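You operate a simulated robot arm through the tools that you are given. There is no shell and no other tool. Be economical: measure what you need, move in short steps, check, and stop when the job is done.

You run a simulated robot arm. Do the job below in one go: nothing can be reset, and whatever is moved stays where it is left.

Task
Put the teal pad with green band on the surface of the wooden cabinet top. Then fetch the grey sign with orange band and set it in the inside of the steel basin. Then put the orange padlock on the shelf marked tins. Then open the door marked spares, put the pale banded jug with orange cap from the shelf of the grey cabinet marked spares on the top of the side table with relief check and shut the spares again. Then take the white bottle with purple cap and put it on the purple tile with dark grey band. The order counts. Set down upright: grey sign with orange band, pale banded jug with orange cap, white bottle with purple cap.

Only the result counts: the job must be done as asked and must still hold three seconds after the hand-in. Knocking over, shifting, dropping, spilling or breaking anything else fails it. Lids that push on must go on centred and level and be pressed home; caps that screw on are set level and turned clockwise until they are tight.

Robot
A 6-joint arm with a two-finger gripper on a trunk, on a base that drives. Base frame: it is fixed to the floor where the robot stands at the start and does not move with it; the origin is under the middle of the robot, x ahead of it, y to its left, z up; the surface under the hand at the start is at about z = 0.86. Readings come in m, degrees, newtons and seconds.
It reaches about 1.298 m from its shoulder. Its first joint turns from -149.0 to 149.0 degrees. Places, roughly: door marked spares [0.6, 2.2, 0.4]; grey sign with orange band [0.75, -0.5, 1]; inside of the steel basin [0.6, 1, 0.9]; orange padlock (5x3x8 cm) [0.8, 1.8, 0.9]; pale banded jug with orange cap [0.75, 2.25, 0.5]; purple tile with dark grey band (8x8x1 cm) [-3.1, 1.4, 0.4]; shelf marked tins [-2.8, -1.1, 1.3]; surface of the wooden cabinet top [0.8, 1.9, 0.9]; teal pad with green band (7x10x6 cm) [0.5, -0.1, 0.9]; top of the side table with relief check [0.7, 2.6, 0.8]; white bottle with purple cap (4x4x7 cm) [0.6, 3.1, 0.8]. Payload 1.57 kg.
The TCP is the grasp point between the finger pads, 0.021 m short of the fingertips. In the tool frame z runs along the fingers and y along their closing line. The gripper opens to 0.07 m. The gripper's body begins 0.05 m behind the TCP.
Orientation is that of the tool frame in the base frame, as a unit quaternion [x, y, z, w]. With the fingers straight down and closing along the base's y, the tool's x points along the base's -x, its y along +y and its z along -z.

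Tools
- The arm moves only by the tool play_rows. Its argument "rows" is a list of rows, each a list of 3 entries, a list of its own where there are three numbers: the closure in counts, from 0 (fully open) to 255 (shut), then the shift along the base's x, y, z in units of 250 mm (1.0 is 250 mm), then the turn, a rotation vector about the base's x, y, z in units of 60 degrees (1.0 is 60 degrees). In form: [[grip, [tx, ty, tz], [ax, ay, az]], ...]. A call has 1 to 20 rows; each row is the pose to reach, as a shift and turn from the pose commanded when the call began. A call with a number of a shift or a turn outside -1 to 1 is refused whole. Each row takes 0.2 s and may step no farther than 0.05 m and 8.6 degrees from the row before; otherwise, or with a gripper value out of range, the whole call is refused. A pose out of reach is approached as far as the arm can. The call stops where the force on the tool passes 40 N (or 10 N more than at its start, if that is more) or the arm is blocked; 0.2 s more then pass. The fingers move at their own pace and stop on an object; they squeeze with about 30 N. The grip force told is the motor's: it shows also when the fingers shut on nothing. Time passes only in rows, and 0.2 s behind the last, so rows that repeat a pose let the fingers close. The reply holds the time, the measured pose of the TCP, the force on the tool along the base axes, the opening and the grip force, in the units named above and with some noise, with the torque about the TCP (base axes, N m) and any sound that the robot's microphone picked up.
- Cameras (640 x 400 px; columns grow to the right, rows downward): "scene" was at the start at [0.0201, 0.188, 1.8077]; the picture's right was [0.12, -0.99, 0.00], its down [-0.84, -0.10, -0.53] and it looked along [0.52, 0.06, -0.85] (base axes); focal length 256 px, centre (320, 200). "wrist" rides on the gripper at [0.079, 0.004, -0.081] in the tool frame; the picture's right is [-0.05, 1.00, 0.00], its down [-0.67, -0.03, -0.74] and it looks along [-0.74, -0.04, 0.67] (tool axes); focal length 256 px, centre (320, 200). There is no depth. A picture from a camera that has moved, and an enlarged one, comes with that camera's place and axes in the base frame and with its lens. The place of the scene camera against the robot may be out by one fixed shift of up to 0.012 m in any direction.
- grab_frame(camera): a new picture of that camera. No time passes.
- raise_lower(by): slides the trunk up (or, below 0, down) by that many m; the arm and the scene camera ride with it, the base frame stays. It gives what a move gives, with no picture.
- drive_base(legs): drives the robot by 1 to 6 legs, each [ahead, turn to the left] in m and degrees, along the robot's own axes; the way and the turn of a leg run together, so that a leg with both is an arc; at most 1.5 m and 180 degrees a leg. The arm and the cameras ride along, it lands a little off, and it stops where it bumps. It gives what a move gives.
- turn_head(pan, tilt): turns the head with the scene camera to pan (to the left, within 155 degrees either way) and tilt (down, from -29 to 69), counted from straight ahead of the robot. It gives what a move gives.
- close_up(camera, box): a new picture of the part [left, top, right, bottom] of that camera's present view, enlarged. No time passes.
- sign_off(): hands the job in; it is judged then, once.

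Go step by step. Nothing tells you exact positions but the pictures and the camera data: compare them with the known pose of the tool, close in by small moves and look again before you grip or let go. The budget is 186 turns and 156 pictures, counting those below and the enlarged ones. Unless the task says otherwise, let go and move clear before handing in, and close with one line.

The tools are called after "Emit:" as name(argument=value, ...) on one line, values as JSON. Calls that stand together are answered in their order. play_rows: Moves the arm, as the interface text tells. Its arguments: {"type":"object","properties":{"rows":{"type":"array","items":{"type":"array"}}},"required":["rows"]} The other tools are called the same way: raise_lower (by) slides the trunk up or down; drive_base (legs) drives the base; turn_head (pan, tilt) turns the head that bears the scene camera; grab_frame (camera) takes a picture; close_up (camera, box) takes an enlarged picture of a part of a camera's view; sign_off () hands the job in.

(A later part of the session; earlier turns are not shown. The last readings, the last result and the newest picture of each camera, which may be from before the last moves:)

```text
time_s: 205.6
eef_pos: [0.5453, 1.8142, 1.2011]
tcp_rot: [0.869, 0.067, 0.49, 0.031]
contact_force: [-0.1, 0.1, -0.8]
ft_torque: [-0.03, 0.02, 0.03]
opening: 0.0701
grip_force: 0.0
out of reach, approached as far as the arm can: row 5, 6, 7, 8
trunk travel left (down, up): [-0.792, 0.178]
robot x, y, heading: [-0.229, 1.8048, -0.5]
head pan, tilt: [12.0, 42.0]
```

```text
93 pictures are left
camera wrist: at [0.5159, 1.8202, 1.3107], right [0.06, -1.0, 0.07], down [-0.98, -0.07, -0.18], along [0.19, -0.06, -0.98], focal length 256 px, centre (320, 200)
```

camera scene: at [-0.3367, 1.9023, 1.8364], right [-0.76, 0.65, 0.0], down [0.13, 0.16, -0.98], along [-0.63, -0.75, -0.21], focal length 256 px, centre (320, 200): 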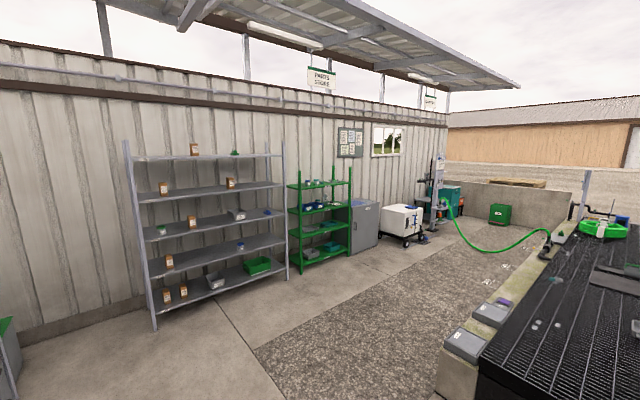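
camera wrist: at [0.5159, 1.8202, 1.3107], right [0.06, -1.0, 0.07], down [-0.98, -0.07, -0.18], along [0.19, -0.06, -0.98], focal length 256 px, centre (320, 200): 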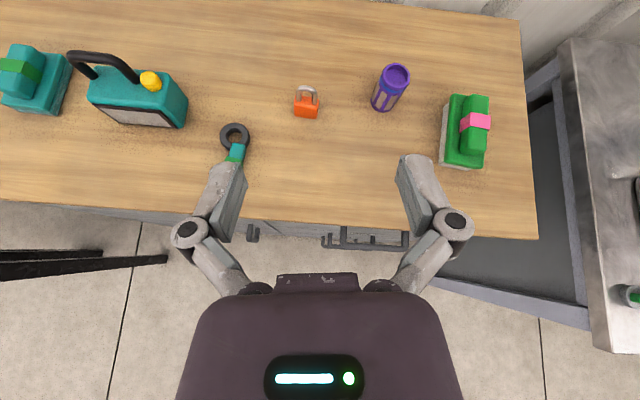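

Pitched 59° with the camera now on top; the wrist-to-TCP lever is ~0.19 m. Padlock about [0.75,1.828]. I fix the yaw, advance to x≈0.65 and lower partway.

Emit:
play_rows(rows=[[0, [0.1, 0.02, 0], [0, 0, -0.07]], [0, [0.25, 0.05, 0], [0, 0, -0.13]], [0, [0.4, 0.05, 0], [0, 0, -0.13]], [0, [0.4, 0.05, 0], [0, 0, -0.13]]])

Emit:
raise_lower(by=-0.2)

Emit:
grab_frame(camera="wrist")

Emit:
close_up(camera="scene", box=[270, 130, 500, 290])

```text
time_s: 206.6
eef_pos: [0.6417, 1.7688, 1.2011]
tcp_rot: [0.87, 0.038, 0.491, 0.042]
contact_force: [0.0, -0.6, 0.4]
ft_torque: [0.0, -0.06, 0.05]
opening: 0.0698
grip_force: 0.1
out of reach, approached as far as the arm can: row 1, 2, 3, 4
trunk travel left (down, up): [-0.792, 0.178]
robot x, y, heading: [-0.2286, 1.8015, -0.1]
head pan, tilt: [12.0, 42.0]
```

```text
time_s: 208.8
eef_pos: [0.6415, 1.7693, 1.0011]
tcp_rot: [0.87, 0.04, 0.49, 0.041]
contact_force: [0.0, -0.2, 0.2]
ft_torque: [0.03, 0.02, -0.01]
opening: 0.0699
grip_force: 0.0
trunk travel left (down, up): [-0.592, 0.378]
robot x, y, heading: [-0.2297, 1.8024, -0.1]
head pan, tilt: [12.0, 42.0]
```

```text
92 pictures are left
camera wrist: at [0.6144, 1.7761, 1.111], right [0.0, -1.0, 0.06], down [-0.98, -0.01, -0.19], along [0.19, -0.06, -0.98], focal length 256 px, centre (320, 200)
```

wrist: 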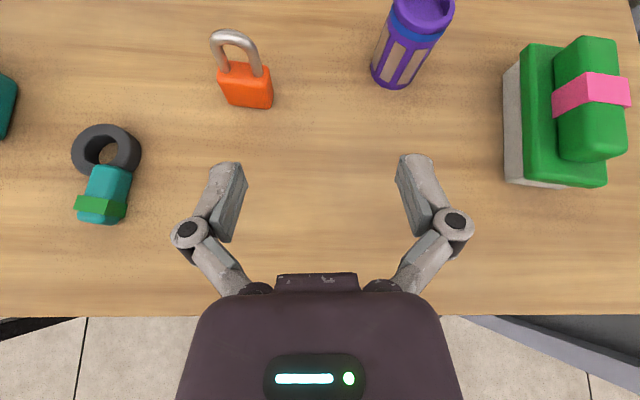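

```text
2.50 times, centred on (385, 210) of scene
camera zoom: at [-0.1947, 1.9903, 1.589], right [0.2, -0.98, 0.0], down [-0.66, -0.14, -0.74], along [0.73, 0.15, -0.67], focal length 640 px, centre (158, 175)
```

zoom: 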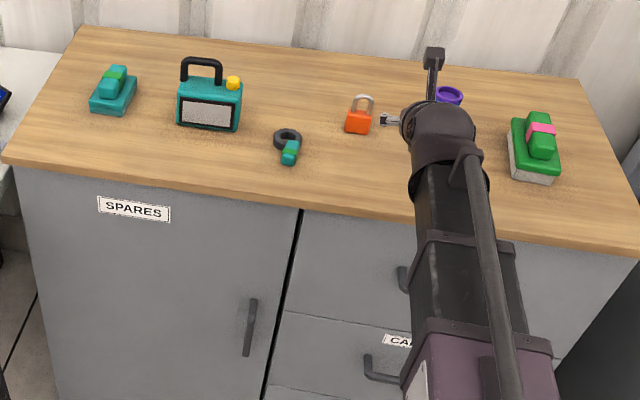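

The yaw limit pushed y sideways; I relax the yaw a bit and move y back to the padlock line.

Emit:
play_rows(rows=[[0, [0, 0.0, 0], [0, 0, 0.07]], [0, [0, 0.0, 0], [0, 0, 0.14]], [0, [0, 0.0, 0], [0, 0, 0.14]]])

```text
time_s: 209.6
eef_pos: [0.6436, 1.7708, 1.0003]
tcp_rot: [0.865, 0.103, 0.491, 0.005]
contact_force: [-0.1, 0.4, -0.3]
ft_torque: [-0.02, 0.0, -0.01]
opening: 0.0701
grip_force: 0.1
trunk travel left (down, up): [-0.592, 0.378]
robot x, y, heading: [-0.2285, 1.8011, -0.2]
head pan, tilt: [12.0, 42.0]
```

Emit:
play_rows(rows=[[0, [0, 0.12, 0], [0, 0, -0.03]], [0, [0, 0.235, 0], [0, 0, -0.06]], [0, [0, 0.235, 0], [0, 0, -0.06]]])

Emit:
raise_lower(by=-0.06)

Emit:
grab_frame(camera="wrist")

```text
time_s: 210.4
eef_pos: [0.643, 1.8301, 1.0015]
tcp_rot: [0.868, 0.075, 0.491, 0.021]
contact_force: [1.4, 0.1, 0.2]
ft_torque: [0.02, 0.01, 0.04]
opening: 0.0699
grip_force: 0.1
trunk travel left (down, up): [-0.592, 0.378]
robot x, y, heading: [-0.2308, 1.8037, -0.4]
head pan, tilt: [12.0, 42.0]
```

```text
time_s: 211.4
eef_pos: [0.6429, 1.8285, 0.9403]
tcp_rot: [0.868, 0.076, 0.491, 0.021]
contact_force: [0.2, 0.0, -0.4]
ft_torque: [0.05, -0.01, 0.02]
opening: 0.0704
grip_force: 0.0
trunk travel left (down, up): [-0.532, 0.438]
robot x, y, heading: [-0.2302, 1.8041, -0.3]
head pan, tilt: [12.0, 42.0]
```

```text
90 pictures are left
camera wrist: at [0.6141, 1.8332, 1.0509], right [0.08, -0.99, 0.06], down [-0.98, -0.09, -0.18], along [0.19, -0.05, -0.98], focal length 256 px, centre (320, 200)
```

wrist: 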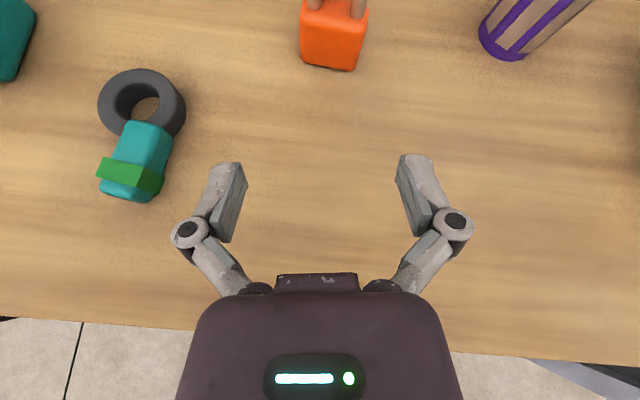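

Padlock is straight ahead between the fingers. Lower to grip height and advance.

Emit:
raise_lower(by=-0.025)

Emit:
play_rows(rows=[[0, [0.1, 0, 0], [0, 0, 0]], [0, [0.2, 0, 0], [0, 0, 0]], [0, [0.3, 0, 0], [0, 0, 0]], [0, [0.36, 0, 0], [0, 0, 0]], [0, [0.42, 0, 0], [0, 0, 0]], [0, [0.42, 0, 0], [0, 0, 0]]])

Emit:
grab_frame(camera="wrist")

```text
time_s: 212.1
eef_pos: [0.6417, 1.8284, 0.9156]
tcp_rot: [0.868, 0.075, 0.491, 0.021]
contact_force: [0.9, -0.1, -0.3]
ft_torque: [0.03, 0.02, -0.01]
opening: 0.07
grip_force: 0.0
trunk travel left (down, up): [-0.507, 0.463]
robot x, y, heading: [-0.2284, 1.8037, -0.2]
head pan, tilt: [12.0, 42.0]
```

```text
time_s: 213.5
eef_pos: [0.7471, 1.8284, 0.9155]
tcp_rot: [0.867, 0.075, 0.492, 0.021]
contact_force: [-0.1, 1.1, -0.3]
ft_torque: [-0.01, -0.02, 0.02]
opening: 0.0701
grip_force: 0.0
trunk travel left (down, up): [-0.507, 0.463]
robot x, y, heading: [-0.2267, 1.8053, -0.4]
head pan, tilt: [12.0, 42.0]
```

```text
89 pictures are left
camera wrist: at [0.7194, 1.8329, 1.0259], right [0.08, -0.99, 0.06], down [-0.98, -0.09, -0.19], along [0.19, -0.05, -0.98], focal length 256 px, centre (320, 200)
```

wrist: 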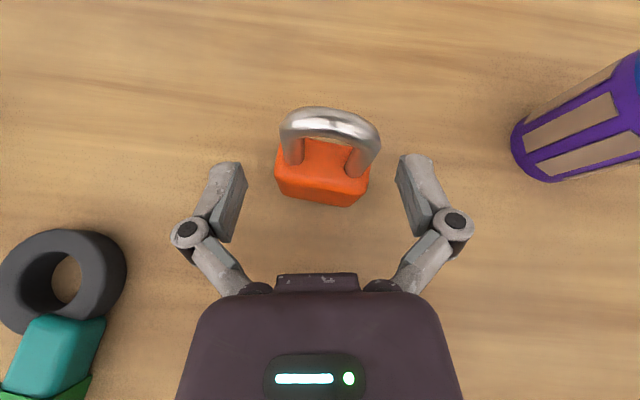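

Emit:
play_rows(rows=[[0, [0.03, 0, 0], [0, 0, 0]], [120, [0.03, 0, 0], [0, 0, 0]], [255, [0.03, 0, 0], [0, 0, 0]], [255, [0.03, 0, 0], [0, 0, 0]], [255, [0.03, 0, 0], [0, 0, 0]], [255, [0.03, 0, 0], [0, 0, 0]]])

Emit:
raise_lower(by=0.06)

Emit:
grab_frame(camera="wrist")

```text
time_s: 214.9
eef_pos: [0.7555, 1.8289, 0.9159]
tcp_rot: [0.867, 0.075, 0.492, 0.021]
contact_force: [1.5, 1.8, 4.7]
ft_torque: [0.16, -0.06, -0.02]
opening: 0.0417
grip_force: 30.0
trunk travel left (down, up): [-0.507, 0.463]
robot x, y, heading: [-0.2316, 1.8048, -0.7]
head pan, tilt: [12.0, 42.0]
```

```text
time_s: 215.9
eef_pos: [0.7546, 1.8286, 0.9749]
tcp_rot: [0.868, 0.076, 0.491, 0.021]
contact_force: [-0.7, -0.3, -1.3]
ft_torque: [0.04, 0.01, 0.01]
opening: 0.0413
grip_force: 29.9
trunk travel left (down, up): [-0.567, 0.403]
robot x, y, heading: [-0.2294, 1.7986, -0.5]
head pan, tilt: [12.0, 42.0]
```

```text
88 pictures are left
camera wrist: at [0.7268, 1.8334, 1.0856], right [0.08, -0.99, 0.06], down [-0.98, -0.09, -0.18], along [0.19, -0.05, -0.98], focal length 256 px, centre (320, 200)
```

wrist: 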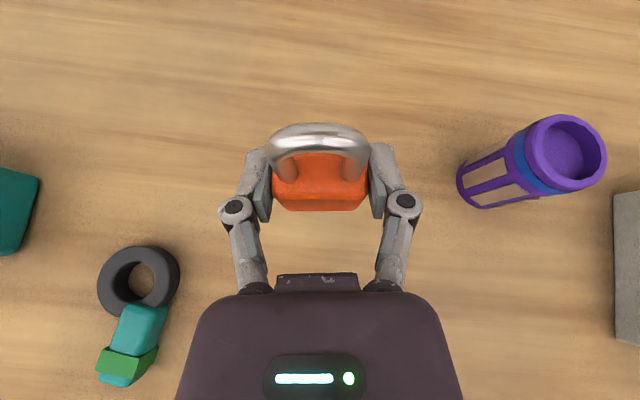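

Padlock is held. I raise, retract and drive across the open floor towards the green shelf, stopping short to look.

Emit:
raise_lower(by=0.3)

Emit:
play_rows(rows=[[255, [-0.16, 0, 0], [0, 0, 0]], [255, [-0.32, 0, 0], [0, 0, 0]], [255, [-0.48, 0, 0], [0, 0, 0]], [255, [-0.64, 0, 0], [0, 0, 0]], [255, [-0.8, 0, 0], [0, 0, 0]], [255, [-0.8, 0, 0], [0, 0, 0]]])

Emit:
drive_base(legs=[[0, -147.5], [1.4, 0], [1.3, 0], [0, 57]])

Emit:
turn_head(pan=0, tilt=28)

Emit:
grab_frame(camera="scene")

```text
time_s: 218.9
eef_pos: [0.7537, 1.8283, 1.2761]
tcp_rot: [0.868, 0.076, 0.491, 0.02]
contact_force: [0.0, 1.0, -1.0]
ft_torque: [0.0, 0.01, 0.02]
opening: 0.0414
grip_force: 29.9
trunk travel left (down, up): [-0.867, 0.103]
robot x, y, heading: [-0.2315, 1.8025, -0.4]
head pan, tilt: [12.0, 42.0]
```

```text
time_s: 220.3
eef_pos: [0.5539, 1.8316, 1.2757]
tcp_rot: [0.867, 0.076, 0.492, 0.02]
contact_force: [0.8, -0.6, -0.8]
ft_torque: [0.02, -0.02, -0.01]
opening: 0.0415
grip_force: 29.8
trunk travel left (down, up): [-0.867, 0.103]
robot x, y, heading: [-0.2292, 1.8064, -0.5]
head pan, tilt: [12.0, 42.0]
```

```text
time_s: 249.2
eef_pos: [-2.4391, -0.4548, 1.2741]
tcp_rot: [0.672, -0.553, 0.336, 0.359]
contact_force: [0.6, -0.7, -1.1]
ft_torque: [0.03, -0.01, 0.02]
opening: 0.0411
grip_force: 30.2
trunk travel left (down, up): [-0.867, 0.103]
robot x, y, heading: [-2.4597, 0.328, -90.1]
head pan, tilt: [12.0, 42.0]
```

```text
time_s: 250.0
eef_pos: [-2.4386, -0.4534, 1.2757]
tcp_rot: [0.672, -0.553, 0.336, 0.359]
contact_force: [0.4, 0.3, -1.2]
ft_torque: [0.0, 0.01, 0.01]
opening: 0.0412
grip_force: 29.8
trunk travel left (down, up): [-0.867, 0.103]
robot x, y, heading: [-2.4601, 0.3281, -89.8]
head pan, tilt: [0.0, 28.0]
```

```text
87 pictures are left
camera scene: at [-2.29, 0.2844, 1.8853], right [-1.0, 0.0, 0.0], down [0.0, 0.47, -0.88], along [0.0, -0.88, -0.47], focal length 256 px, centre (320, 200)
```

scene: 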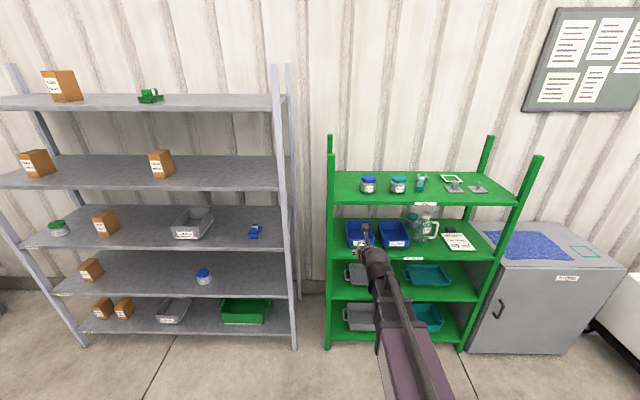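

Emit:
close_up(camera="scene", box=[310, 130, 560, 290])

```text
2.50 times, centred on (435, 210) of scene
camera zoom: at [-2.29, 0.2844, 1.8853], right [-1.0, 0.0, 0.0], down [0.0, 0.47, -0.88], along [0.0, -0.88, -0.47], focal length 640 px, centre (32, 175)
```

zoom: 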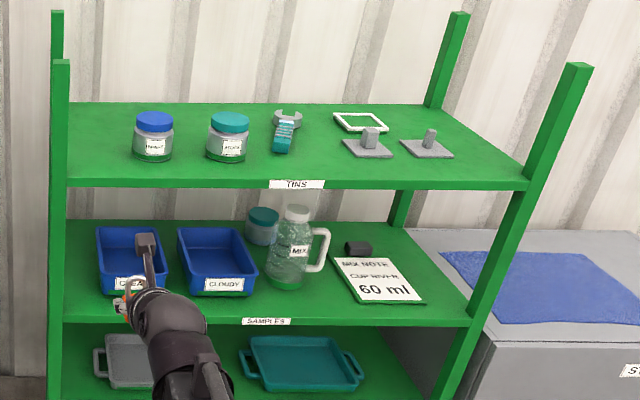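

TINS is the top shelf. A free strip lies at its front, about [-2.86,-0.84], between spanner and the T-blocks. I raise, swing sideways in front of the shelf, then look with the wrist.

Emit:
raise_lower(by=0.098)

Emit:
play_rows(rows=[[255, [-0.17, 0, 0], [0, 0, -0.05]], [255, [-0.34, 0, 0], [0, 0, -0.1]], [255, [-0.51, 0, 0], [0, 0, -0.13]], [255, [-0.68, 0, 0], [0, 0, -0.13]], [255, [-0.85, -0.05, 0], [0, 0, -0.13]], [255, [-1.0, -0.1, 0], [0, 0, -0.13]], [255, [-1.0, -0.1, 0], [0, 0, -0.13]]])

Emit:
play_rows(rows=[[255, [-0.17, 0, 0], [0, 0, 0]], [255, [-0.34, -0.05, 0], [0, 0, 0]], [255, [-0.51, -0.1, 0], [0, 0, 0]], [255, [-0.68, -0.15, 0], [0, 0, 0]], [255, [-0.68, -0.3, 0], [0, 0, 0]], [255, [-0.68, -0.4, 0], [0, 0, 0]], [255, [-0.68, -0.4, 0], [0, 0, 0]]])

Emit:
grab_frame(camera="scene")

Emit:
grab_frame(camera="wrist")

```text
time_s: 251.3
eef_pos: [-2.4397, -0.4549, 1.3743]
tcp_rot: [0.671, -0.553, 0.337, 0.359]
contact_force: [-0.2, 0.0, -1.5]
ft_torque: [0.0, -0.04, -0.03]
opening: 0.0414
grip_force: 30.1
trunk travel left (down, up): [-0.965, 0.005]
robot x, y, heading: [-2.461, 0.3295, -89.8]
head pan, tilt: [0.0, 28.0]
```

```text
time_s: 252.9
eef_pos: [-2.6889, -0.4761, 1.3747]
tcp_rot: [0.632, -0.598, 0.311, 0.382]
contact_force: [0.4, -0.1, -2.5]
ft_torque: [0.02, -0.03, 0.01]
opening: 0.0415
grip_force: 29.7
trunk travel left (down, up): [-0.965, 0.005]
robot x, y, heading: [-2.4578, 0.3248, -89.7]
head pan, tilt: [0.0, 28.0]
```

```text
time_s: 254.5
eef_pos: [-2.8584, -0.5806, 1.3746]
tcp_rot: [0.632, -0.598, 0.311, 0.382]
contact_force: [0.0, 0.2, -1.1]
ft_torque: [0.0, -0.02, -0.01]
opening: 0.0415
grip_force: 29.8
trunk travel left (down, up): [-0.965, 0.005]
robot x, y, heading: [-2.4588, 0.3316, -89.9]
head pan, tilt: [0.0, 28.0]
```

```text
85 pictures are left
camera scene: at [-2.2909, 0.2846, 1.9834], right [-1.0, 0.0, 0.0], down [0.0, 0.47, -0.88], along [0.0, -0.88, -0.47], focal length 256 px, centre (320, 200)
```

scene: 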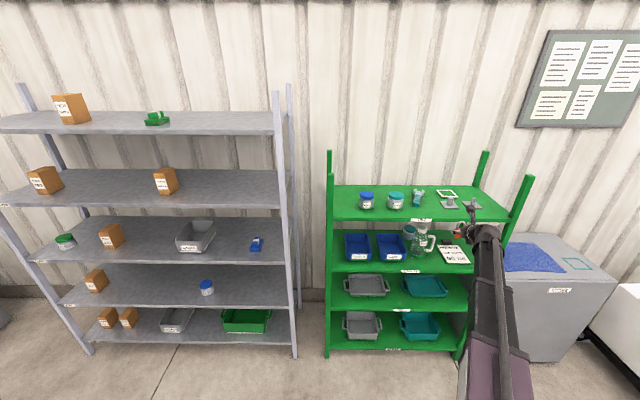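

```text
84 pictures are left
camera wrist: at [-2.8492, -0.5518, 1.4843], right [-1.0, 0.03, 0.07], down [0.02, 0.98, -0.19], along [-0.07, -0.19, -0.98], focal length 256 px, centre (320, 200)
```

wrist: 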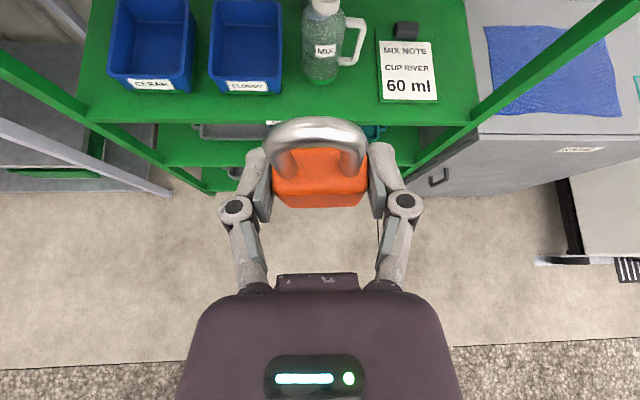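

Emit:
close_up(camera="scene", box=[310, 150, 560, 310])

```text
2.50 times, centred on (435, 230) of scene
camera zoom: at [-2.2909, 0.2846, 1.9834], right [-1.0, 0.0, 0.0], down [0.0, 0.47, -0.88], along [0.0, -0.88, -0.47], focal length 640 px, centre (32, 125)
```

zoom: 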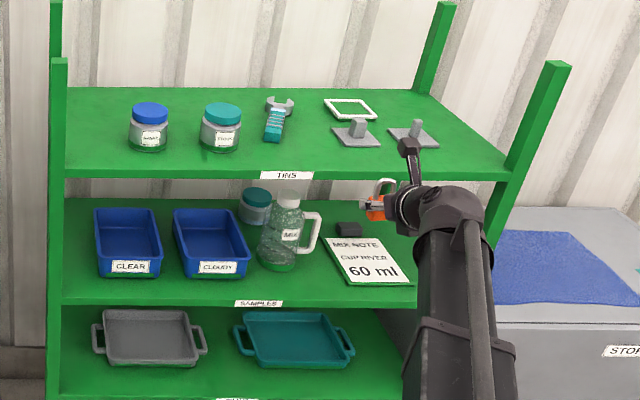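

Shelf top at z≈1.28, front edge y≈-0.82. I go forward toward [-2.875,-0.875] at height.

Emit:
play_rows(rows=[[255, [-0.02, -0.17, 0], [0, 0, 0]], [255, [-0.04, -0.34, 0], [0, 0, 0]], [255, [-0.06, -0.51, 0], [0, 0, 0]], [255, [-0.06, -0.68, 0], [0, 0, 0]], [255, [-0.06, -0.85, 0], [0, 0, 0]], [255, [-0.06, -1.0, 0], [0, 0, 0]], [255, [-0.06, -1.0, 0], [0, 0, 0]]])

Emit:
play_rows(rows=[[255, [0, -0.1, 0], [0, 0, 0]], [255, [0, -0.18, 0], [0, 0, 0]], [255, [0, -0.18, 0], [0, 0, 0]]])

Emit:
grab_frame(camera="wrist")

Emit:
close_up(camera="scene", box=[310, 150, 560, 310])

```text
time_s: 256.1
eef_pos: [-2.8722, -0.8288, 1.3741]
tcp_rot: [0.633, -0.598, 0.312, 0.381]
contact_force: [-0.5, 0.6, -0.8]
ft_torque: [0.0, -0.02, 0.0]
opening: 0.0414
grip_force: 30.3
trunk travel left (down, up): [-0.965, 0.005]
robot x, y, heading: [-2.4569, 0.327, -89.9]
head pan, tilt: [0.0, 28.0]
```

```text
time_s: 256.9
eef_pos: [-2.8736, -0.8757, 1.3726]
tcp_rot: [0.633, -0.598, 0.31, 0.381]
contact_force: [0.0, -0.4, -1.8]
ft_torque: [0.0, 0.01, -0.04]
opening: 0.0411
grip_force: 30.1
trunk travel left (down, up): [-0.965, 0.005]
robot x, y, heading: [-2.4597, 0.33, -89.9]
head pan, tilt: [0.0, 28.0]
```

```text
82 pictures are left
camera wrist: at [-2.8648, -0.8467, 1.4838], right [-1.0, 0.03, 0.06], down [0.02, 0.98, -0.19], along [-0.07, -0.18, -0.98], focal length 256 px, centre (320, 200)
```

wrist: 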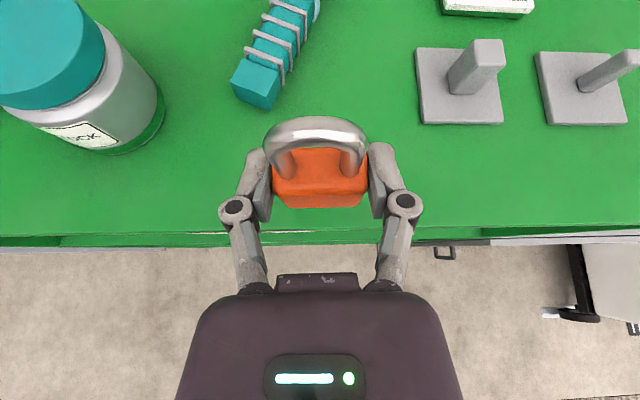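

```text
2.50 times, centred on (435, 230) of scene
camera zoom: at [-2.2914, 0.2844, 1.9835], right [-1.0, 0.0, 0.0], down [0.0, 0.47, -0.88], along [0.0, -0.88, -0.47], focal length 640 px, centre (32, 125)
```

zoom: 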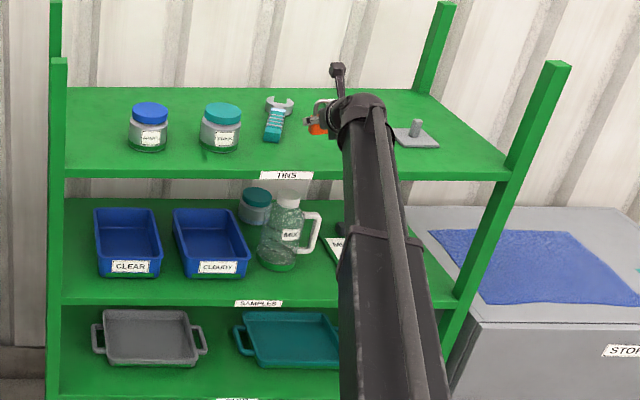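

Spot is free. Lower until contact.

Emit:
raise_lower(by=-0.052)

Emit:
raise_lower(by=-0.008)

Emit:
raise_lower(by=-0.006)

Emit:
grab_frame(camera="wrist")

```text
time_s: 257.9
eef_pos: [-2.8724, -0.8736, 1.3205]
tcp_rot: [0.633, -0.598, 0.312, 0.381]
contact_force: [-0.5, 0.2, -1.5]
ft_torque: [0.05, -0.02, 0.01]
opening: 0.0414
grip_force: 29.9
trunk travel left (down, up): [-0.913, 0.057]
robot x, y, heading: [-2.4572, 0.3332, -89.9]
head pan, tilt: [0.0, 28.0]
```

```text
time_s: 258.4
eef_pos: [-2.8734, -0.8743, 1.3134]
tcp_rot: [0.633, -0.598, 0.311, 0.381]
contact_force: [0.1, 0.2, -0.5]
ft_torque: [0.01, -0.03, 0.0]
opening: 0.0414
grip_force: 30.2
trunk travel left (down, up): [-0.905, 0.065]
robot x, y, heading: [-2.4629, 0.3352, -90.0]
head pan, tilt: [0.0, 28.0]
```

```text
time_s: 259.0
eef_pos: [-2.8742, -0.874, 1.3081]
tcp_rot: [0.633, -0.598, 0.31, 0.381]
contact_force: [-0.1, 0.1, -0.1]
ft_torque: [0.0, 0.01, -0.02]
opening: 0.0412
grip_force: 30.0
trunk travel left (down, up): [-0.899, 0.071]
robot x, y, heading: [-2.4578, 0.3316, -90.0]
head pan, tilt: [0.0, 28.0]
```

```text
80 pictures are left
camera wrist: at [-2.8648, -0.8467, 1.4178], right [-1.0, 0.03, 0.06], down [0.02, 0.98, -0.19], along [-0.07, -0.18, -0.98], focal length 256 px, centre (320, 200)
```

wrist: 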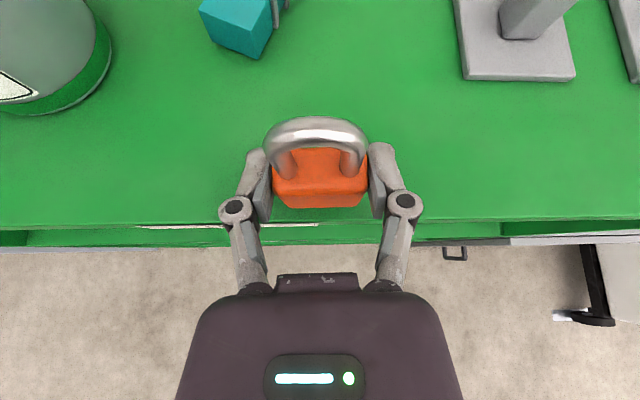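

The front edge is nearer than I thought (y≈-0.86); I move 3 cm further in before setting down.

Emit:
play_rows(rows=[[255, [-0.02, -0.06, 0], [0, 0, 0]], [255, [-0.04, -0.13, 0], [0, 0, 0]], [255, [-0.04, -0.13, 0], [0, 0, 0]]])

Emit:
raise_lower(by=-0.006)

Emit:
raise_lower(by=-0.006)

Emit:
raise_lower(by=-0.006)

```text
time_s: 259.8
eef_pos: [-2.8824, -0.9073, 1.3071]
tcp_rot: [0.633, -0.598, 0.311, 0.38]
contact_force: [0.1, 0.3, -0.7]
ft_torque: [-0.01, -0.02, 0.01]
opening: 0.0413
grip_force: 30.5
trunk travel left (down, up): [-0.899, 0.071]
robot x, y, heading: [-2.4599, 0.3272, -90.1]
head pan, tilt: [0.0, 28.0]
```

```text
time_s: 260.3
eef_pos: [-2.8825, -0.907, 1.3011]
tcp_rot: [0.633, -0.598, 0.311, 0.381]
contact_force: [-1.0, -0.2, -1.1]
ft_torque: [0.03, 0.01, -0.01]
opening: 0.0412
grip_force: 30.3
trunk travel left (down, up): [-0.893, 0.077]
robot x, y, heading: [-2.461, 0.3305, -90.0]
head pan, tilt: [0.0, 28.0]
```

```text
time_s: 260.9
eef_pos: [-2.882, -0.9064, 1.2948]
tcp_rot: [0.633, -0.598, 0.311, 0.381]
contact_force: [-0.2, 0.5, -0.8]
ft_torque: [-0.01, -0.02, 0.01]
opening: 0.0412
grip_force: 29.9
trunk travel left (down, up): [-0.887, 0.083]
robot x, y, heading: [-2.4579, 0.3296, -89.8]
head pan, tilt: [0.0, 28.0]
```

```text
time_s: 261.4
eef_pos: [-2.8835, -0.9056, 1.2923]
tcp_rot: [0.631, -0.598, 0.312, 0.383]
contact_force: [-4.0, -6.3, 21.9]
ft_torque: [-0.31, -0.31, -0.1]
opening: 0.0419
grip_force: 30.0
trunk travel left (down, up): [-0.881, 0.089]
robot x, y, heading: [-2.4592, 0.3302, -89.9]
head pan, tilt: [0.0, 28.0]
```

Touched down. Relieve, open, and back off.

Emit:
raise_lower(by=0.003)

Emit:
play_rows(rows=[[150, [0, 0, 0], [0, 0, 0]], [50, [0, 0, 0], [0, 0, 0]], [50, [0, 0, 0], [0, 0, 0]], [50, [0, 0.06, 0], [0, 0, 0]], [50, [0, 0.16, 0], [0, 0, 0]], [50, [0, 0.3, 0], [0, 0, 0]], [50, [0, 0.45, 0], [0, 0, 0]], [50, [0, 0.6, 0], [0, 0, 0]], [50, [0, 0.6, 0], [0, 0, 0]]])

Emit:
grab_frame(camera="wrist")

Emit:
close_up(camera="scene", box=[310, 150, 560, 310])

```text
time_s: 261.9
eef_pos: [-2.8822, -0.9048, 1.2931]
tcp_rot: [0.634, -0.598, 0.311, 0.38]
contact_force: [-0.6, 2.1, 5.1]
ft_torque: [-0.04, -0.1, 0.02]
opening: 0.0418
grip_force: 29.5
trunk travel left (down, up): [-0.884, 0.086]
robot x, y, heading: [-2.4573, 0.3294, -89.8]
head pan, tilt: [0.0, 28.0]
```

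```text
time_s: 263.9
eef_pos: [-2.8825, -0.7579, 1.2912]
tcp_rot: [0.633, -0.599, 0.31, 0.381]
contact_force: [0.0, 0.0, -0.1]
ft_torque: [0.0, -0.01, 0.02]
opening: 0.0564
grip_force: 0.0
trunk travel left (down, up): [-0.884, 0.086]
robot x, y, heading: [-2.4608, 0.3306, -89.5]
head pan, tilt: [0.0, 28.0]
```

```text
79 pictures are left
camera wrist: at [-2.8739, -0.73, 1.402], right [-1.0, 0.03, 0.07], down [0.02, 0.98, -0.18], along [-0.07, -0.18, -0.98], focal length 256 px, centre (320, 200)
```

wrist: 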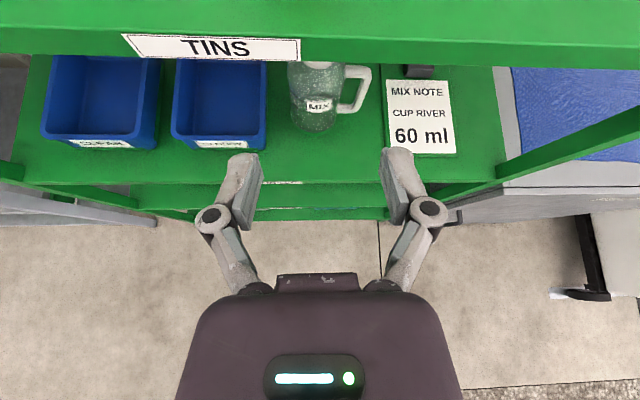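

```text
2.50 times, centred on (435, 230) of scene
camera zoom: at [-2.2914, 0.2834, 1.9024], right [-1.0, 0.0, 0.0], down [0.0, 0.47, -0.88], along [0.0, -0.88, -0.47], focal length 640 px, centre (32, 125)
```

zoom: 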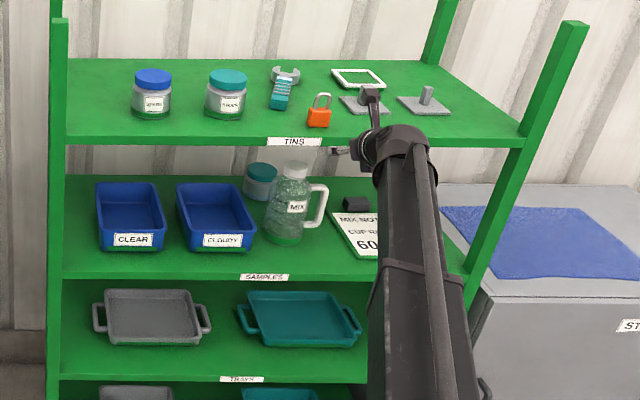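

The padlock stands on TINS. Now I retract and drive back to the cabinet, facing the spares door.

Emit:
play_rows(rows=[[50, [0, 0.17, 0], [0, 0, 0]], [50, [0.05, 0.34, 0], [0, 0, 0]], [50, [0.15, 0.5, 0], [0, 0, 0]], [50, [0.25, 0.65, 0], [0, 0, 0.05]], [50, [0.35, 0.8, 0], [0, 0, 0.1]], [50, [0.45, 0.95, 0], [0, 0, 0.15]], [50, [0.6, 1.0, 0], [0, 0, 0.2]], [50, [0.75, 1.0, 0], [0, 0, 0.25]], [50, [0.9, 1.0, 0], [0, 0, 0.3]], [50, [1.0, 1.0, 0], [0, 0, 0.3]], [50, [1.0, 1.0, 0], [0, 0, 0.3]]])

Emit:
drive_base(legs=[[0, 90], [1.5, 0], [0, 71.5], [1.0, 0], [0.76, 0], [0, -71.5]])

Emit:
turn_head(pan=8, tilt=42)

Emit:
grab_frame(camera="scene")

```text
time_s: 266.4
eef_pos: [-2.6334, -0.5076, 1.2926]
tcp_rot: [0.719, -0.491, 0.367, 0.326]
contact_force: [0.0, -0.3, -0.2]
ft_torque: [0.03, 0.03, 0.04]
opening: 0.0561
grip_force: 0.0
trunk travel left (down, up): [-0.884, 0.086]
robot x, y, heading: [-2.4575, 0.3314, -89.6]
head pan, tilt: [0.0, 28.0]
```

```text
time_s: 300.9
eef_pos: [0.4674, 1.7802, 1.2931]
tcp_rot: [0.859, 0.146, 0.49, -0.018]
contact_force: [0.0, 0.2, 0.1]
ft_torque: [-0.02, 0.03, -0.04]
opening: 0.0561
grip_force: 0.0
trunk travel left (down, up): [-0.884, 0.086]
robot x, y, heading: [-0.36, 1.9584, -1.4]
head pan, tilt: [0.0, 28.0]
```

```text
time_s: 301.6
eef_pos: [0.467, 1.7784, 1.2916]
tcp_rot: [0.859, 0.144, 0.491, -0.017]
contact_force: [-0.7, -0.1, 0.1]
ft_torque: [0.04, -0.01, 0.03]
opening: 0.0563
grip_force: 0.0
trunk travel left (down, up): [-0.884, 0.086]
robot x, y, heading: [-0.3627, 1.9587, -1.6]
head pan, tilt: [8.0, 42.0]
```

```text
77 pictures are left
camera scene: at [-0.3226, 2.1403, 1.8811], right [0.11, -0.99, 0.0], down [-0.66, -0.08, -0.74], along [0.74, 0.08, -0.67], focal length 256 px, centre (320, 200)
```

scene: 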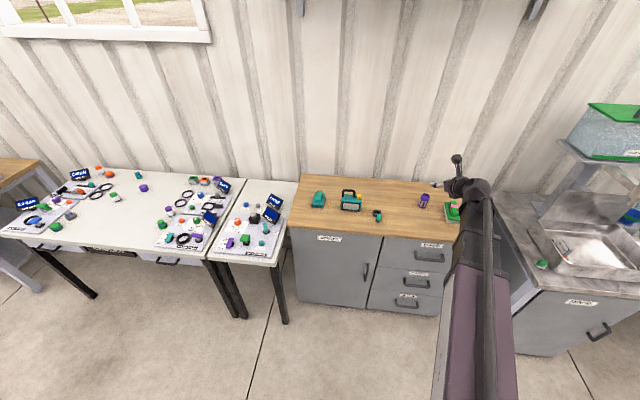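

Emit:
close_up(camera="scene", box=[200, 160, 440, 330])

```text
2.35 times, centred on (320, 245) of scene
camera zoom: at [-0.3226, 2.1403, 1.8811], right [0.11, -0.99, 0.0], down [-0.66, -0.08, -0.74], along [0.74, 0.08, -0.67], focal length 603 px, centre (320, 94)
```

zoom: 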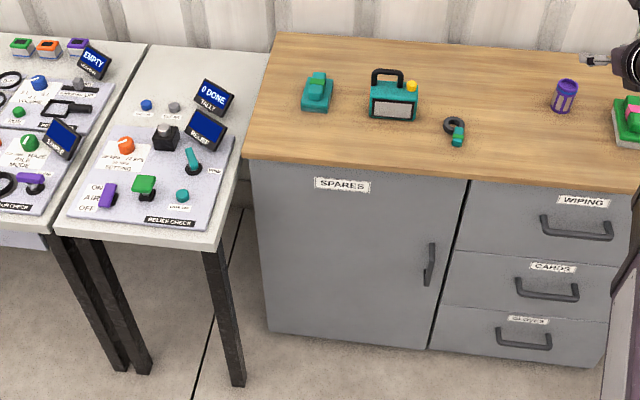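

The spares door spans y≈1.91–2.39, hinge at left, vertical handle near [0.53,1.96,0.57]. I bring the tool horizontal (camera on top) in line with the handle, still high.

Emit:
play_rows(rows=[[0, [0, 0.12, 0.08], [0.035, -0.101, -0.044]], [0, [0, 0.24, 0.16], [0.07, -0.202, -0.088]], [0, [0, 0.36, 0.24], [0.104, -0.303, -0.133]], [0, [0, 0.48, 0.31], [0.139, -0.404, -0.177]], [0, [0, 0.6, 0.37], [0.174, -0.505, -0.221]], [0, [0, 0.71, 0.39], [0.174, -0.505, -0.221]], [0, [0, 0.71, 0.39], [0.174, -0.505, -0.221]]])

Emit:
grab_frame(camera="wrist")

```text
time_s: 303.2
eef_pos: [0.4662, 1.9554, 1.3893]
tcp_rot: [0.707, 0.001, 0.707, -0.001]
contact_force: [-0.4, -0.1, 0.8]
ft_torque: [0.0, -0.05, 0.0]
opening: 0.0698
grip_force: 0.2
out of reach, approached as far as the arm can: row 3, 5
trunk travel left (down, up): [-0.884, 0.086]
robot x, y, heading: [-0.3595, 1.9605, -1.4]
head pan, tilt: [8.0, 42.0]
```

```text
75 pictures are left
camera wrist: at [0.3857, 1.9506, 1.4689], right [0.0, -1.0, -0.05], down [-0.74, 0.03, -0.67], along [0.67, 0.04, -0.74], focal length 256 px, centre (320, 200)
```

wrist: 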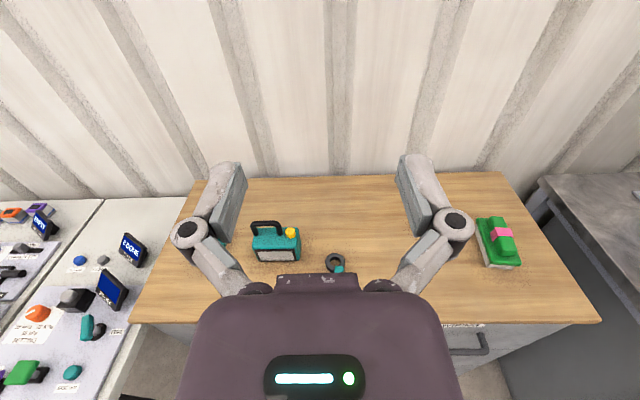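

Perfectly horizontal. Retract a little and lower in front of the door.

Emit:
play_rows(rows=[[0, [-0.12, 0, 0], [0, 0, 0]], [0, [-0.22, 0, 0], [0, 0, 0]], [0, [-0.22, 0, 0], [0, 0, 0]]])

Emit:
raise_lower(by=-0.72)

Emit:
grab_frame(camera="wrist")

Emit:
close_up(camera="scene", box=[240, 200, 480, 370])

```text
time_s: 304.0
eef_pos: [0.4114, 1.9576, 1.3896]
tcp_rot: [0.706, 0.002, 0.708, -0.002]
contact_force: [0.0, 0.1, 0.3]
ft_torque: [-0.03, -0.03, 0.0]
opening: 0.0701
grip_force: 0.0
out of reach, approached as far as the arm can: row 1
trunk travel left (down, up): [-0.884, 0.086]
robot x, y, heading: [-0.3604, 1.9615, -1.8]
head pan, tilt: [8.0, 42.0]
```

```text
refused: -0.72 is not a number from -0.4 to 0.4
```

```text
74 pictures are left
camera wrist: at [0.3317, 1.9531, 1.4687], right [0.0, -1.0, -0.05], down [-0.74, 0.03, -0.67], along [0.67, 0.04, -0.74], focal length 256 px, centre (320, 200)
```

wrist: 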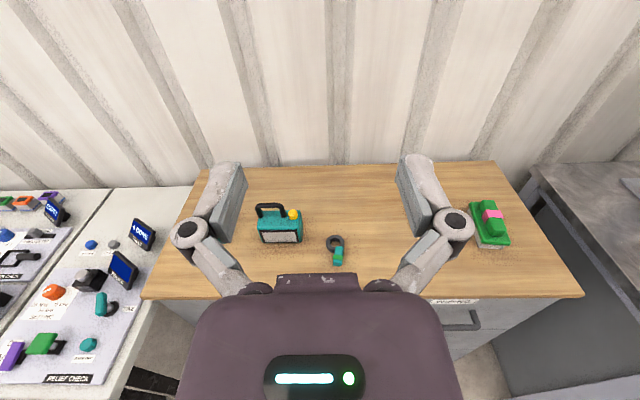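

```text
2.35 times, centred on (360, 285) of scene
camera zoom: at [-0.3226, 2.1408, 1.881], right [0.11, -0.99, 0.0], down [-0.66, -0.08, -0.74], along [0.74, 0.08, -0.67], focal length 603 px, centre (226, 0)
```

zoom: 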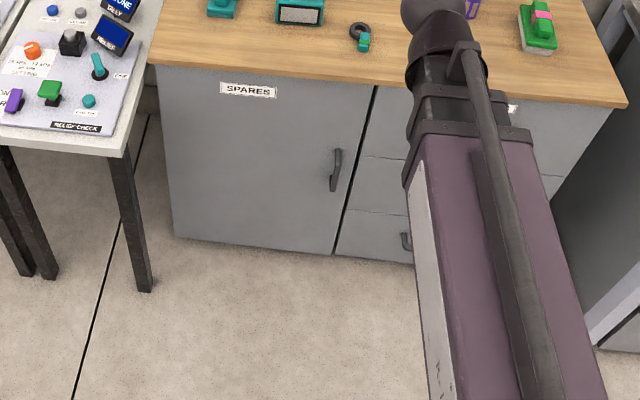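

Emit:
raise_lower(by=-0.4)

Emit:
raise_lower(by=-0.33)

Emit:
grab_frame(camera="wrist")

Emit:
turn_head(pan=15, tilt=25)

Emit:
grab_frame(camera="scene")

```text
time_s: 307.8
eef_pos: [0.4124, 1.9576, 0.9884]
tcp_rot: [0.706, 0.002, 0.708, -0.002]
contact_force: [0.4, -0.3, -0.1]
ft_torque: [0.01, 0.0, -0.01]
opening: 0.07
grip_force: 0.1
trunk travel left (down, up): [-0.484, 0.486]
robot x, y, heading: [-0.3637, 1.9579, -1.6]
head pan, tilt: [8.0, 42.0]
```

```text
time_s: 311.1
eef_pos: [0.4122, 1.9574, 0.6593]
tcp_rot: [0.706, 0.002, 0.708, -0.001]
contact_force: [0.7, 0.4, 0.6]
ft_torque: [-0.01, -0.02, 0.0]
opening: 0.07
grip_force: 0.1
trunk travel left (down, up): [-0.154, 0.816]
robot x, y, heading: [-0.3625, 1.9585, -1.5]
head pan, tilt: [8.0, 42.0]
```

```text
72 pictures are left
camera wrist: at [0.3316, 1.9531, 0.7388], right [0.0, -1.0, -0.05], down [-0.74, 0.03, -0.67], along [0.67, 0.04, -0.74], focal length 256 px, centre (320, 200)
```

wrist: 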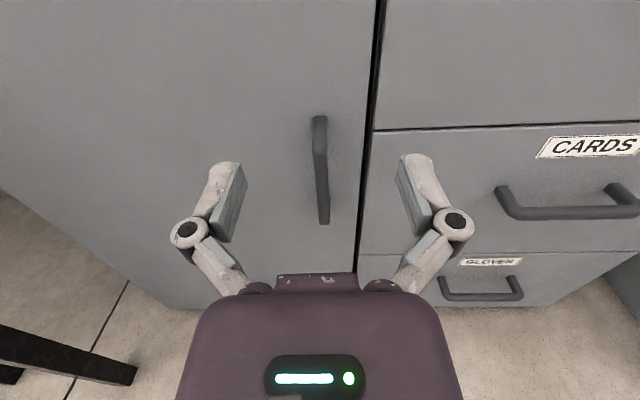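

```text
time_s: 311.9
eef_pos: [0.412, 1.9571, 0.658]
tcp_rot: [0.706, 0.001, 0.708, -0.001]
contact_force: [0.6, -0.1, -0.7]
ft_torque: [-0.01, -0.01, -0.03]
opening: 0.07
grip_force: 0.0
trunk travel left (down, up): [-0.154, 0.816]
robot x, y, heading: [-0.3613, 1.9579, -1.4]
head pan, tilt: [15.0, 25.0]
```

```text
71 pictures are left
camera scene: at [-0.3163, 2.1529, 1.1772], right [0.23, -0.97, 0.0], down [-0.41, -0.1, -0.91], along [0.88, 0.21, -0.42], focal length 256 px, centre (320, 200)
```

scene: 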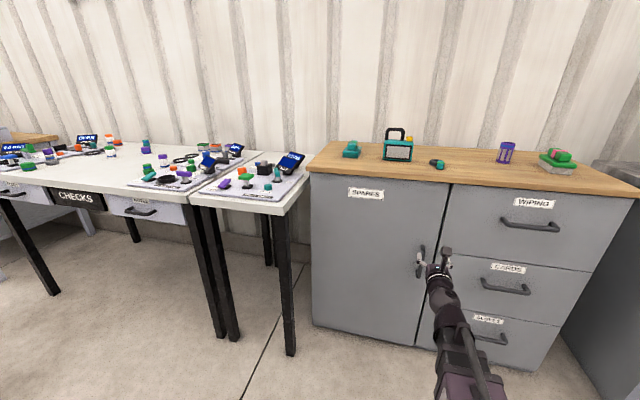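

The handle is at y≈1.962, z≈0.48–0.62. Lower to mid-handle and look again for its depth.

Emit:
raise_lower(by=-0.1)

Emit:
play_rows(rows=[[0, [0.12, 0.015, 0], [0, 0, 0]], [0, [0.24, 0.015, 0], [0, 0, 0]], [0, [0.24, 0.015, 0], [0, 0, 0]]])

Emit:
grab_frame(camera="wrist")

```text
time_s: 313.2
eef_pos: [0.4109, 1.9567, 0.5589]
tcp_rot: [0.706, 0.001, 0.708, -0.001]
contact_force: [0.0, 0.3, 0.3]
ft_torque: [0.01, 0.03, 0.02]
opening: 0.0701
grip_force: 0.0
trunk travel left (down, up): [-0.054, 0.916]
robot x, y, heading: [-0.3626, 1.9606, -1.6]
head pan, tilt: [15.0, 25.0]
```

```text
time_s: 314.0
eef_pos: [0.4734, 1.9631, 0.5587]
tcp_rot: [0.707, 0.002, 0.707, -0.002]
contact_force: [-0.3, -0.4, 0.3]
ft_torque: [0.01, 0.04, 0.01]
opening: 0.07
grip_force: 0.1
trunk travel left (down, up): [-0.054, 0.916]
robot x, y, heading: [-0.3592, 1.9598, -1.6]
head pan, tilt: [15.0, 25.0]
```

```text
70 pictures are left
camera wrist: at [0.3931, 1.957, 0.6387], right [0.0, -1.0, -0.05], down [-0.74, 0.03, -0.67], along [0.67, 0.04, -0.74], focal length 256 px, centre (320, 200)
```

wrist: 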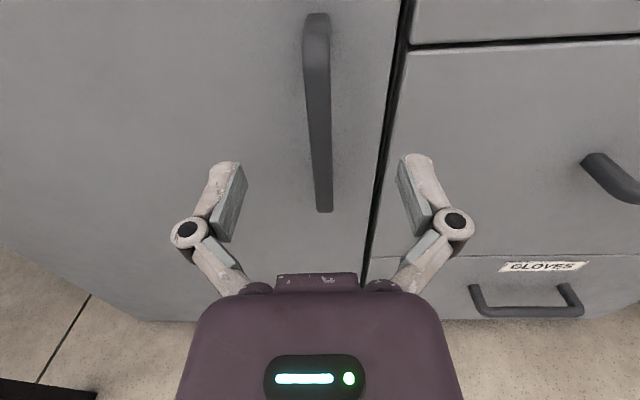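

Handle bar at x≈0.54. Advance around it and look.

Emit:
play_rows(rows=[[0, [0.1, 0, 0], [0, 0, 0]], [0, [0.18, 0, 0], [0, 0, 0]], [0, [0.24, 0, 0], [0, 0, 0]], [0, [0.24, 0, 0], [0, 0, 0]]])

Emit:
grab_frame(camera="wrist")

```text
time_s: 315.0
eef_pos: [0.5308, 1.9623, 0.5588]
tcp_rot: [0.707, 0.001, 0.707, -0.001]
contact_force: [0.5, -0.8, -0.5]
ft_torque: [0.01, 0.0, 0.01]
opening: 0.07
grip_force: 0.1
trunk travel left (down, up): [-0.054, 0.916]
robot x, y, heading: [-0.3651, 1.9594, -1.3]
head pan, tilt: [15.0, 25.0]
```

```text
69 pictures are left
camera wrist: at [0.4509, 1.9571, 0.6386], right [0.0, -1.0, -0.05], down [-0.74, 0.03, -0.67], along [0.67, 0.04, -0.74], focal length 256 px, centre (320, 200)
```

wrist: 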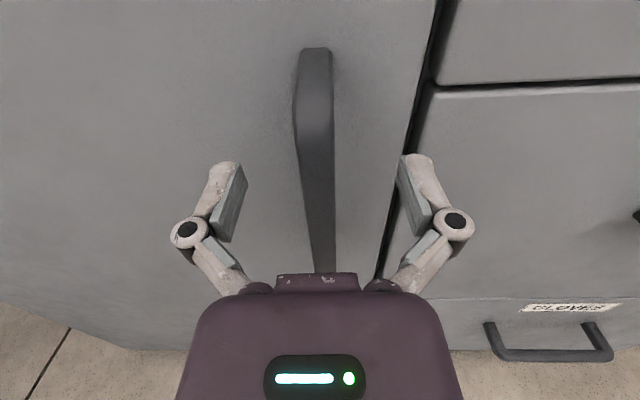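

Emit:
play_rows(rows=[[0, [0.04, 0, 0], [0, 0, 0]], [120, [0.04, 0, 0], [0, 0, 0]], [255, [0.04, 0, 0], [0, 0, 0]], [255, [0.04, 0, 0], [0, 0, 0]], [255, [0.04, 0, 0], [0, 0, 0]], [255, [0.04, 0, 0], [0, 0, 0]], [255, [0.04, 0, 0], [0, 0, 0]]])

Emit:
grab_frame(camera="wrist")

```text
time_s: 316.6
eef_pos: [0.542, 1.9629, 0.5579]
tcp_rot: [0.707, 0.002, 0.708, -0.002]
contact_force: [1.4, 8.6, -0.2]
ft_torque: [0.06, -0.11, -0.11]
opening: 0.0152
grip_force: 32.1
trunk travel left (down, up): [-0.054, 0.916]
robot x, y, heading: [-0.3604, 1.9607, -1.5]
head pan, tilt: [15.0, 25.0]
```

```text
68 pictures are left
camera wrist: at [0.4616, 1.9576, 0.6386], right [0.01, -1.0, -0.05], down [-0.74, 0.03, -0.67], along [0.67, 0.04, -0.74], focal length 256 px, centre (320, 200)
```

wrist: 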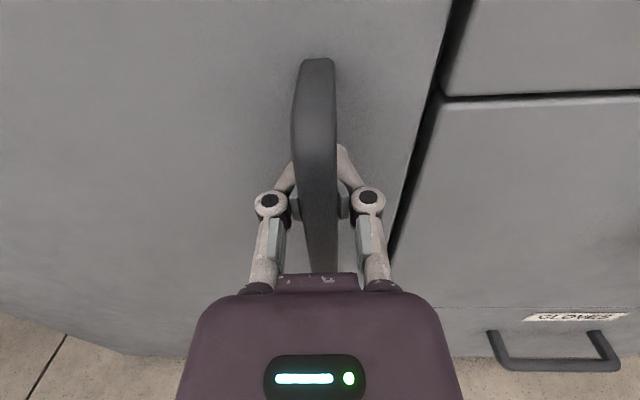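

The handle is gripped. Pull the door along its hinge arc with the wrist yawing along.

Emit:
play_rows(rows=[[255, [-0.06, 0.004, 0], [0, 0, -0.033]], [255, [-0.148, 0.015, 0], [0, 0, -0.083]], [255, [-0.237, 0.031, 0], [0, 0, -0.133]], [255, [-0.324, 0.05, 0], [0, 0, -0.183]], [255, [-0.41, 0.075, 0], [0, 0, -0.233]], [255, [-0.495, 0.104, 0], [0, 0, -0.283]], [255, [-0.578, 0.137, 0], [0, 0, -0.333]], [255, [-0.632, 0.162, 0], [0, 0, -0.367]], [255, [-0.632, 0.162, 0], [0, 0, -0.367]]])

Emit:
grab_frame(camera="scene")

```text
time_s: 318.3
eef_pos: [0.3991, 2.0, 0.5584]
tcp_rot: [0.697, -0.118, 0.698, 0.118]
contact_force: [1.6, 5.6, -3.1]
ft_torque: [-0.01, 0.01, -0.14]
opening: 0.0143
grip_force: 31.6
trunk travel left (down, up): [-0.054, 0.916]
robot x, y, heading: [-0.3603, 1.957, -1.5]
head pan, tilt: [15.0, 25.0]
stopped in row 8: the force on the tool passed its limit at 41 N (the readings are from after the stop); the commanded pose is now the measured one
```

```text
67 pictures are left
camera scene: at [-0.3159, 2.1533, 1.0771], right [0.23, -0.97, 0.0], down [-0.41, -0.1, -0.91], along [0.88, 0.21, -0.42], focal length 256 px, centre (320, 200)
```

scene: 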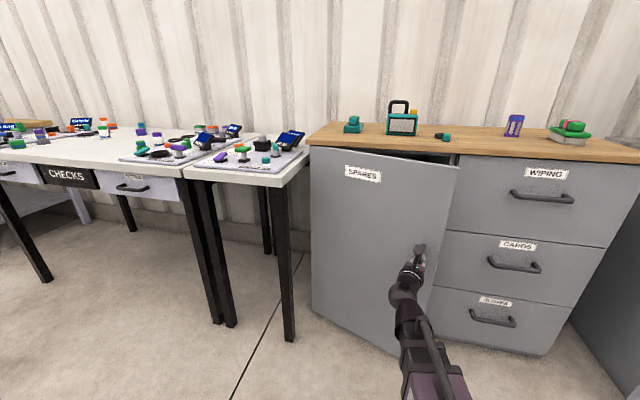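

The door is ~20° open. I release the handle, back the base off, and will push the door wider from its inner side.

Emit:
play_rows(rows=[[120, [0, 0, 0], [0, 0, 0]], [0, [0, 0, 0], [0, 0, 0]], [0, [0, 0, 0], [0, 0, 0]], [0, [0, 0, 0], [0, 0, 0]], [0, [0, 0, 0], [0, 0, 0]]])

Emit:
drive_base(legs=[[-0.15, 0]])

Emit:
grab_frame(camera="scene")

Emit:
grab_frame(camera="wrist")

```text
time_s: 319.5
eef_pos: [0.3981, 1.9993, 0.559]
tcp_rot: [0.697, -0.118, 0.698, 0.119]
contact_force: [0.2, 0.0, 0.2]
ft_torque: [-0.01, 0.03, 0.03]
opening: 0.07
grip_force: 0.1
trunk travel left (down, up): [-0.054, 0.916]
robot x, y, heading: [-0.3648, 1.9593, -1.2]
head pan, tilt: [15.0, 25.0]
```

```text
time_s: 321.0
eef_pos: [0.2463, 2.0009, 0.5586]
tcp_rot: [0.696, -0.119, 0.698, 0.119]
contact_force: [0.3, 0.2, 0.3]
ft_torque: [0.01, 0.0, 0.01]
opening: 0.0701
grip_force: 0.1
trunk travel left (down, up): [-0.054, 0.916]
robot x, y, heading: [-0.5139, 1.9633, -1.6]
head pan, tilt: [15.0, 25.0]
```

```text
66 pictures are left
camera scene: at [-0.4681, 2.1567, 1.0773], right [0.23, -0.97, 0.0], down [-0.41, -0.1, -0.91], along [0.88, 0.21, -0.42], focal length 256 px, centre (320, 200)
```

scene: 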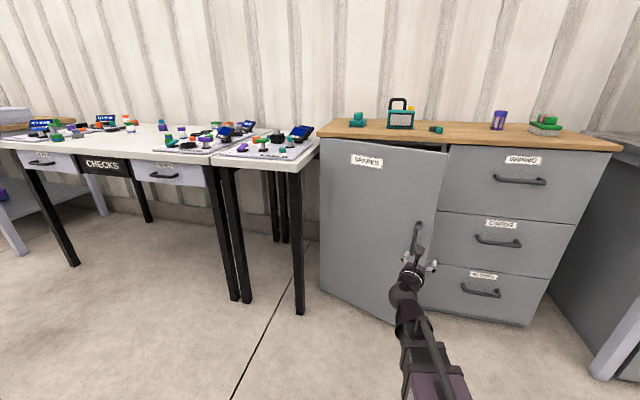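

```text
65 pictures are left
camera wrist: at [0.1684, 2.0236, 0.6388], right [-0.33, -0.94, -0.05], down [-0.69, 0.28, -0.67], along [0.64, -0.18, -0.74], focal length 256 px, centre (320, 200)
```

wrist: 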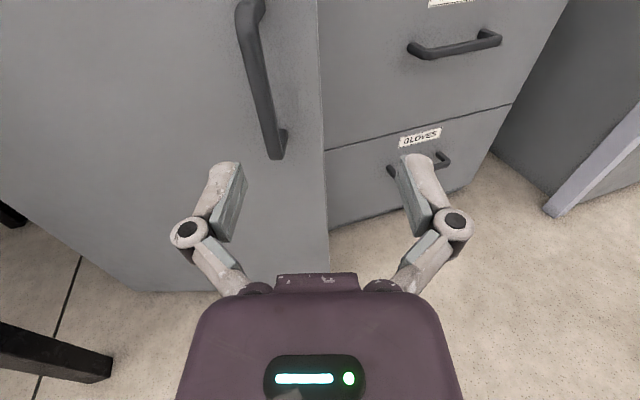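

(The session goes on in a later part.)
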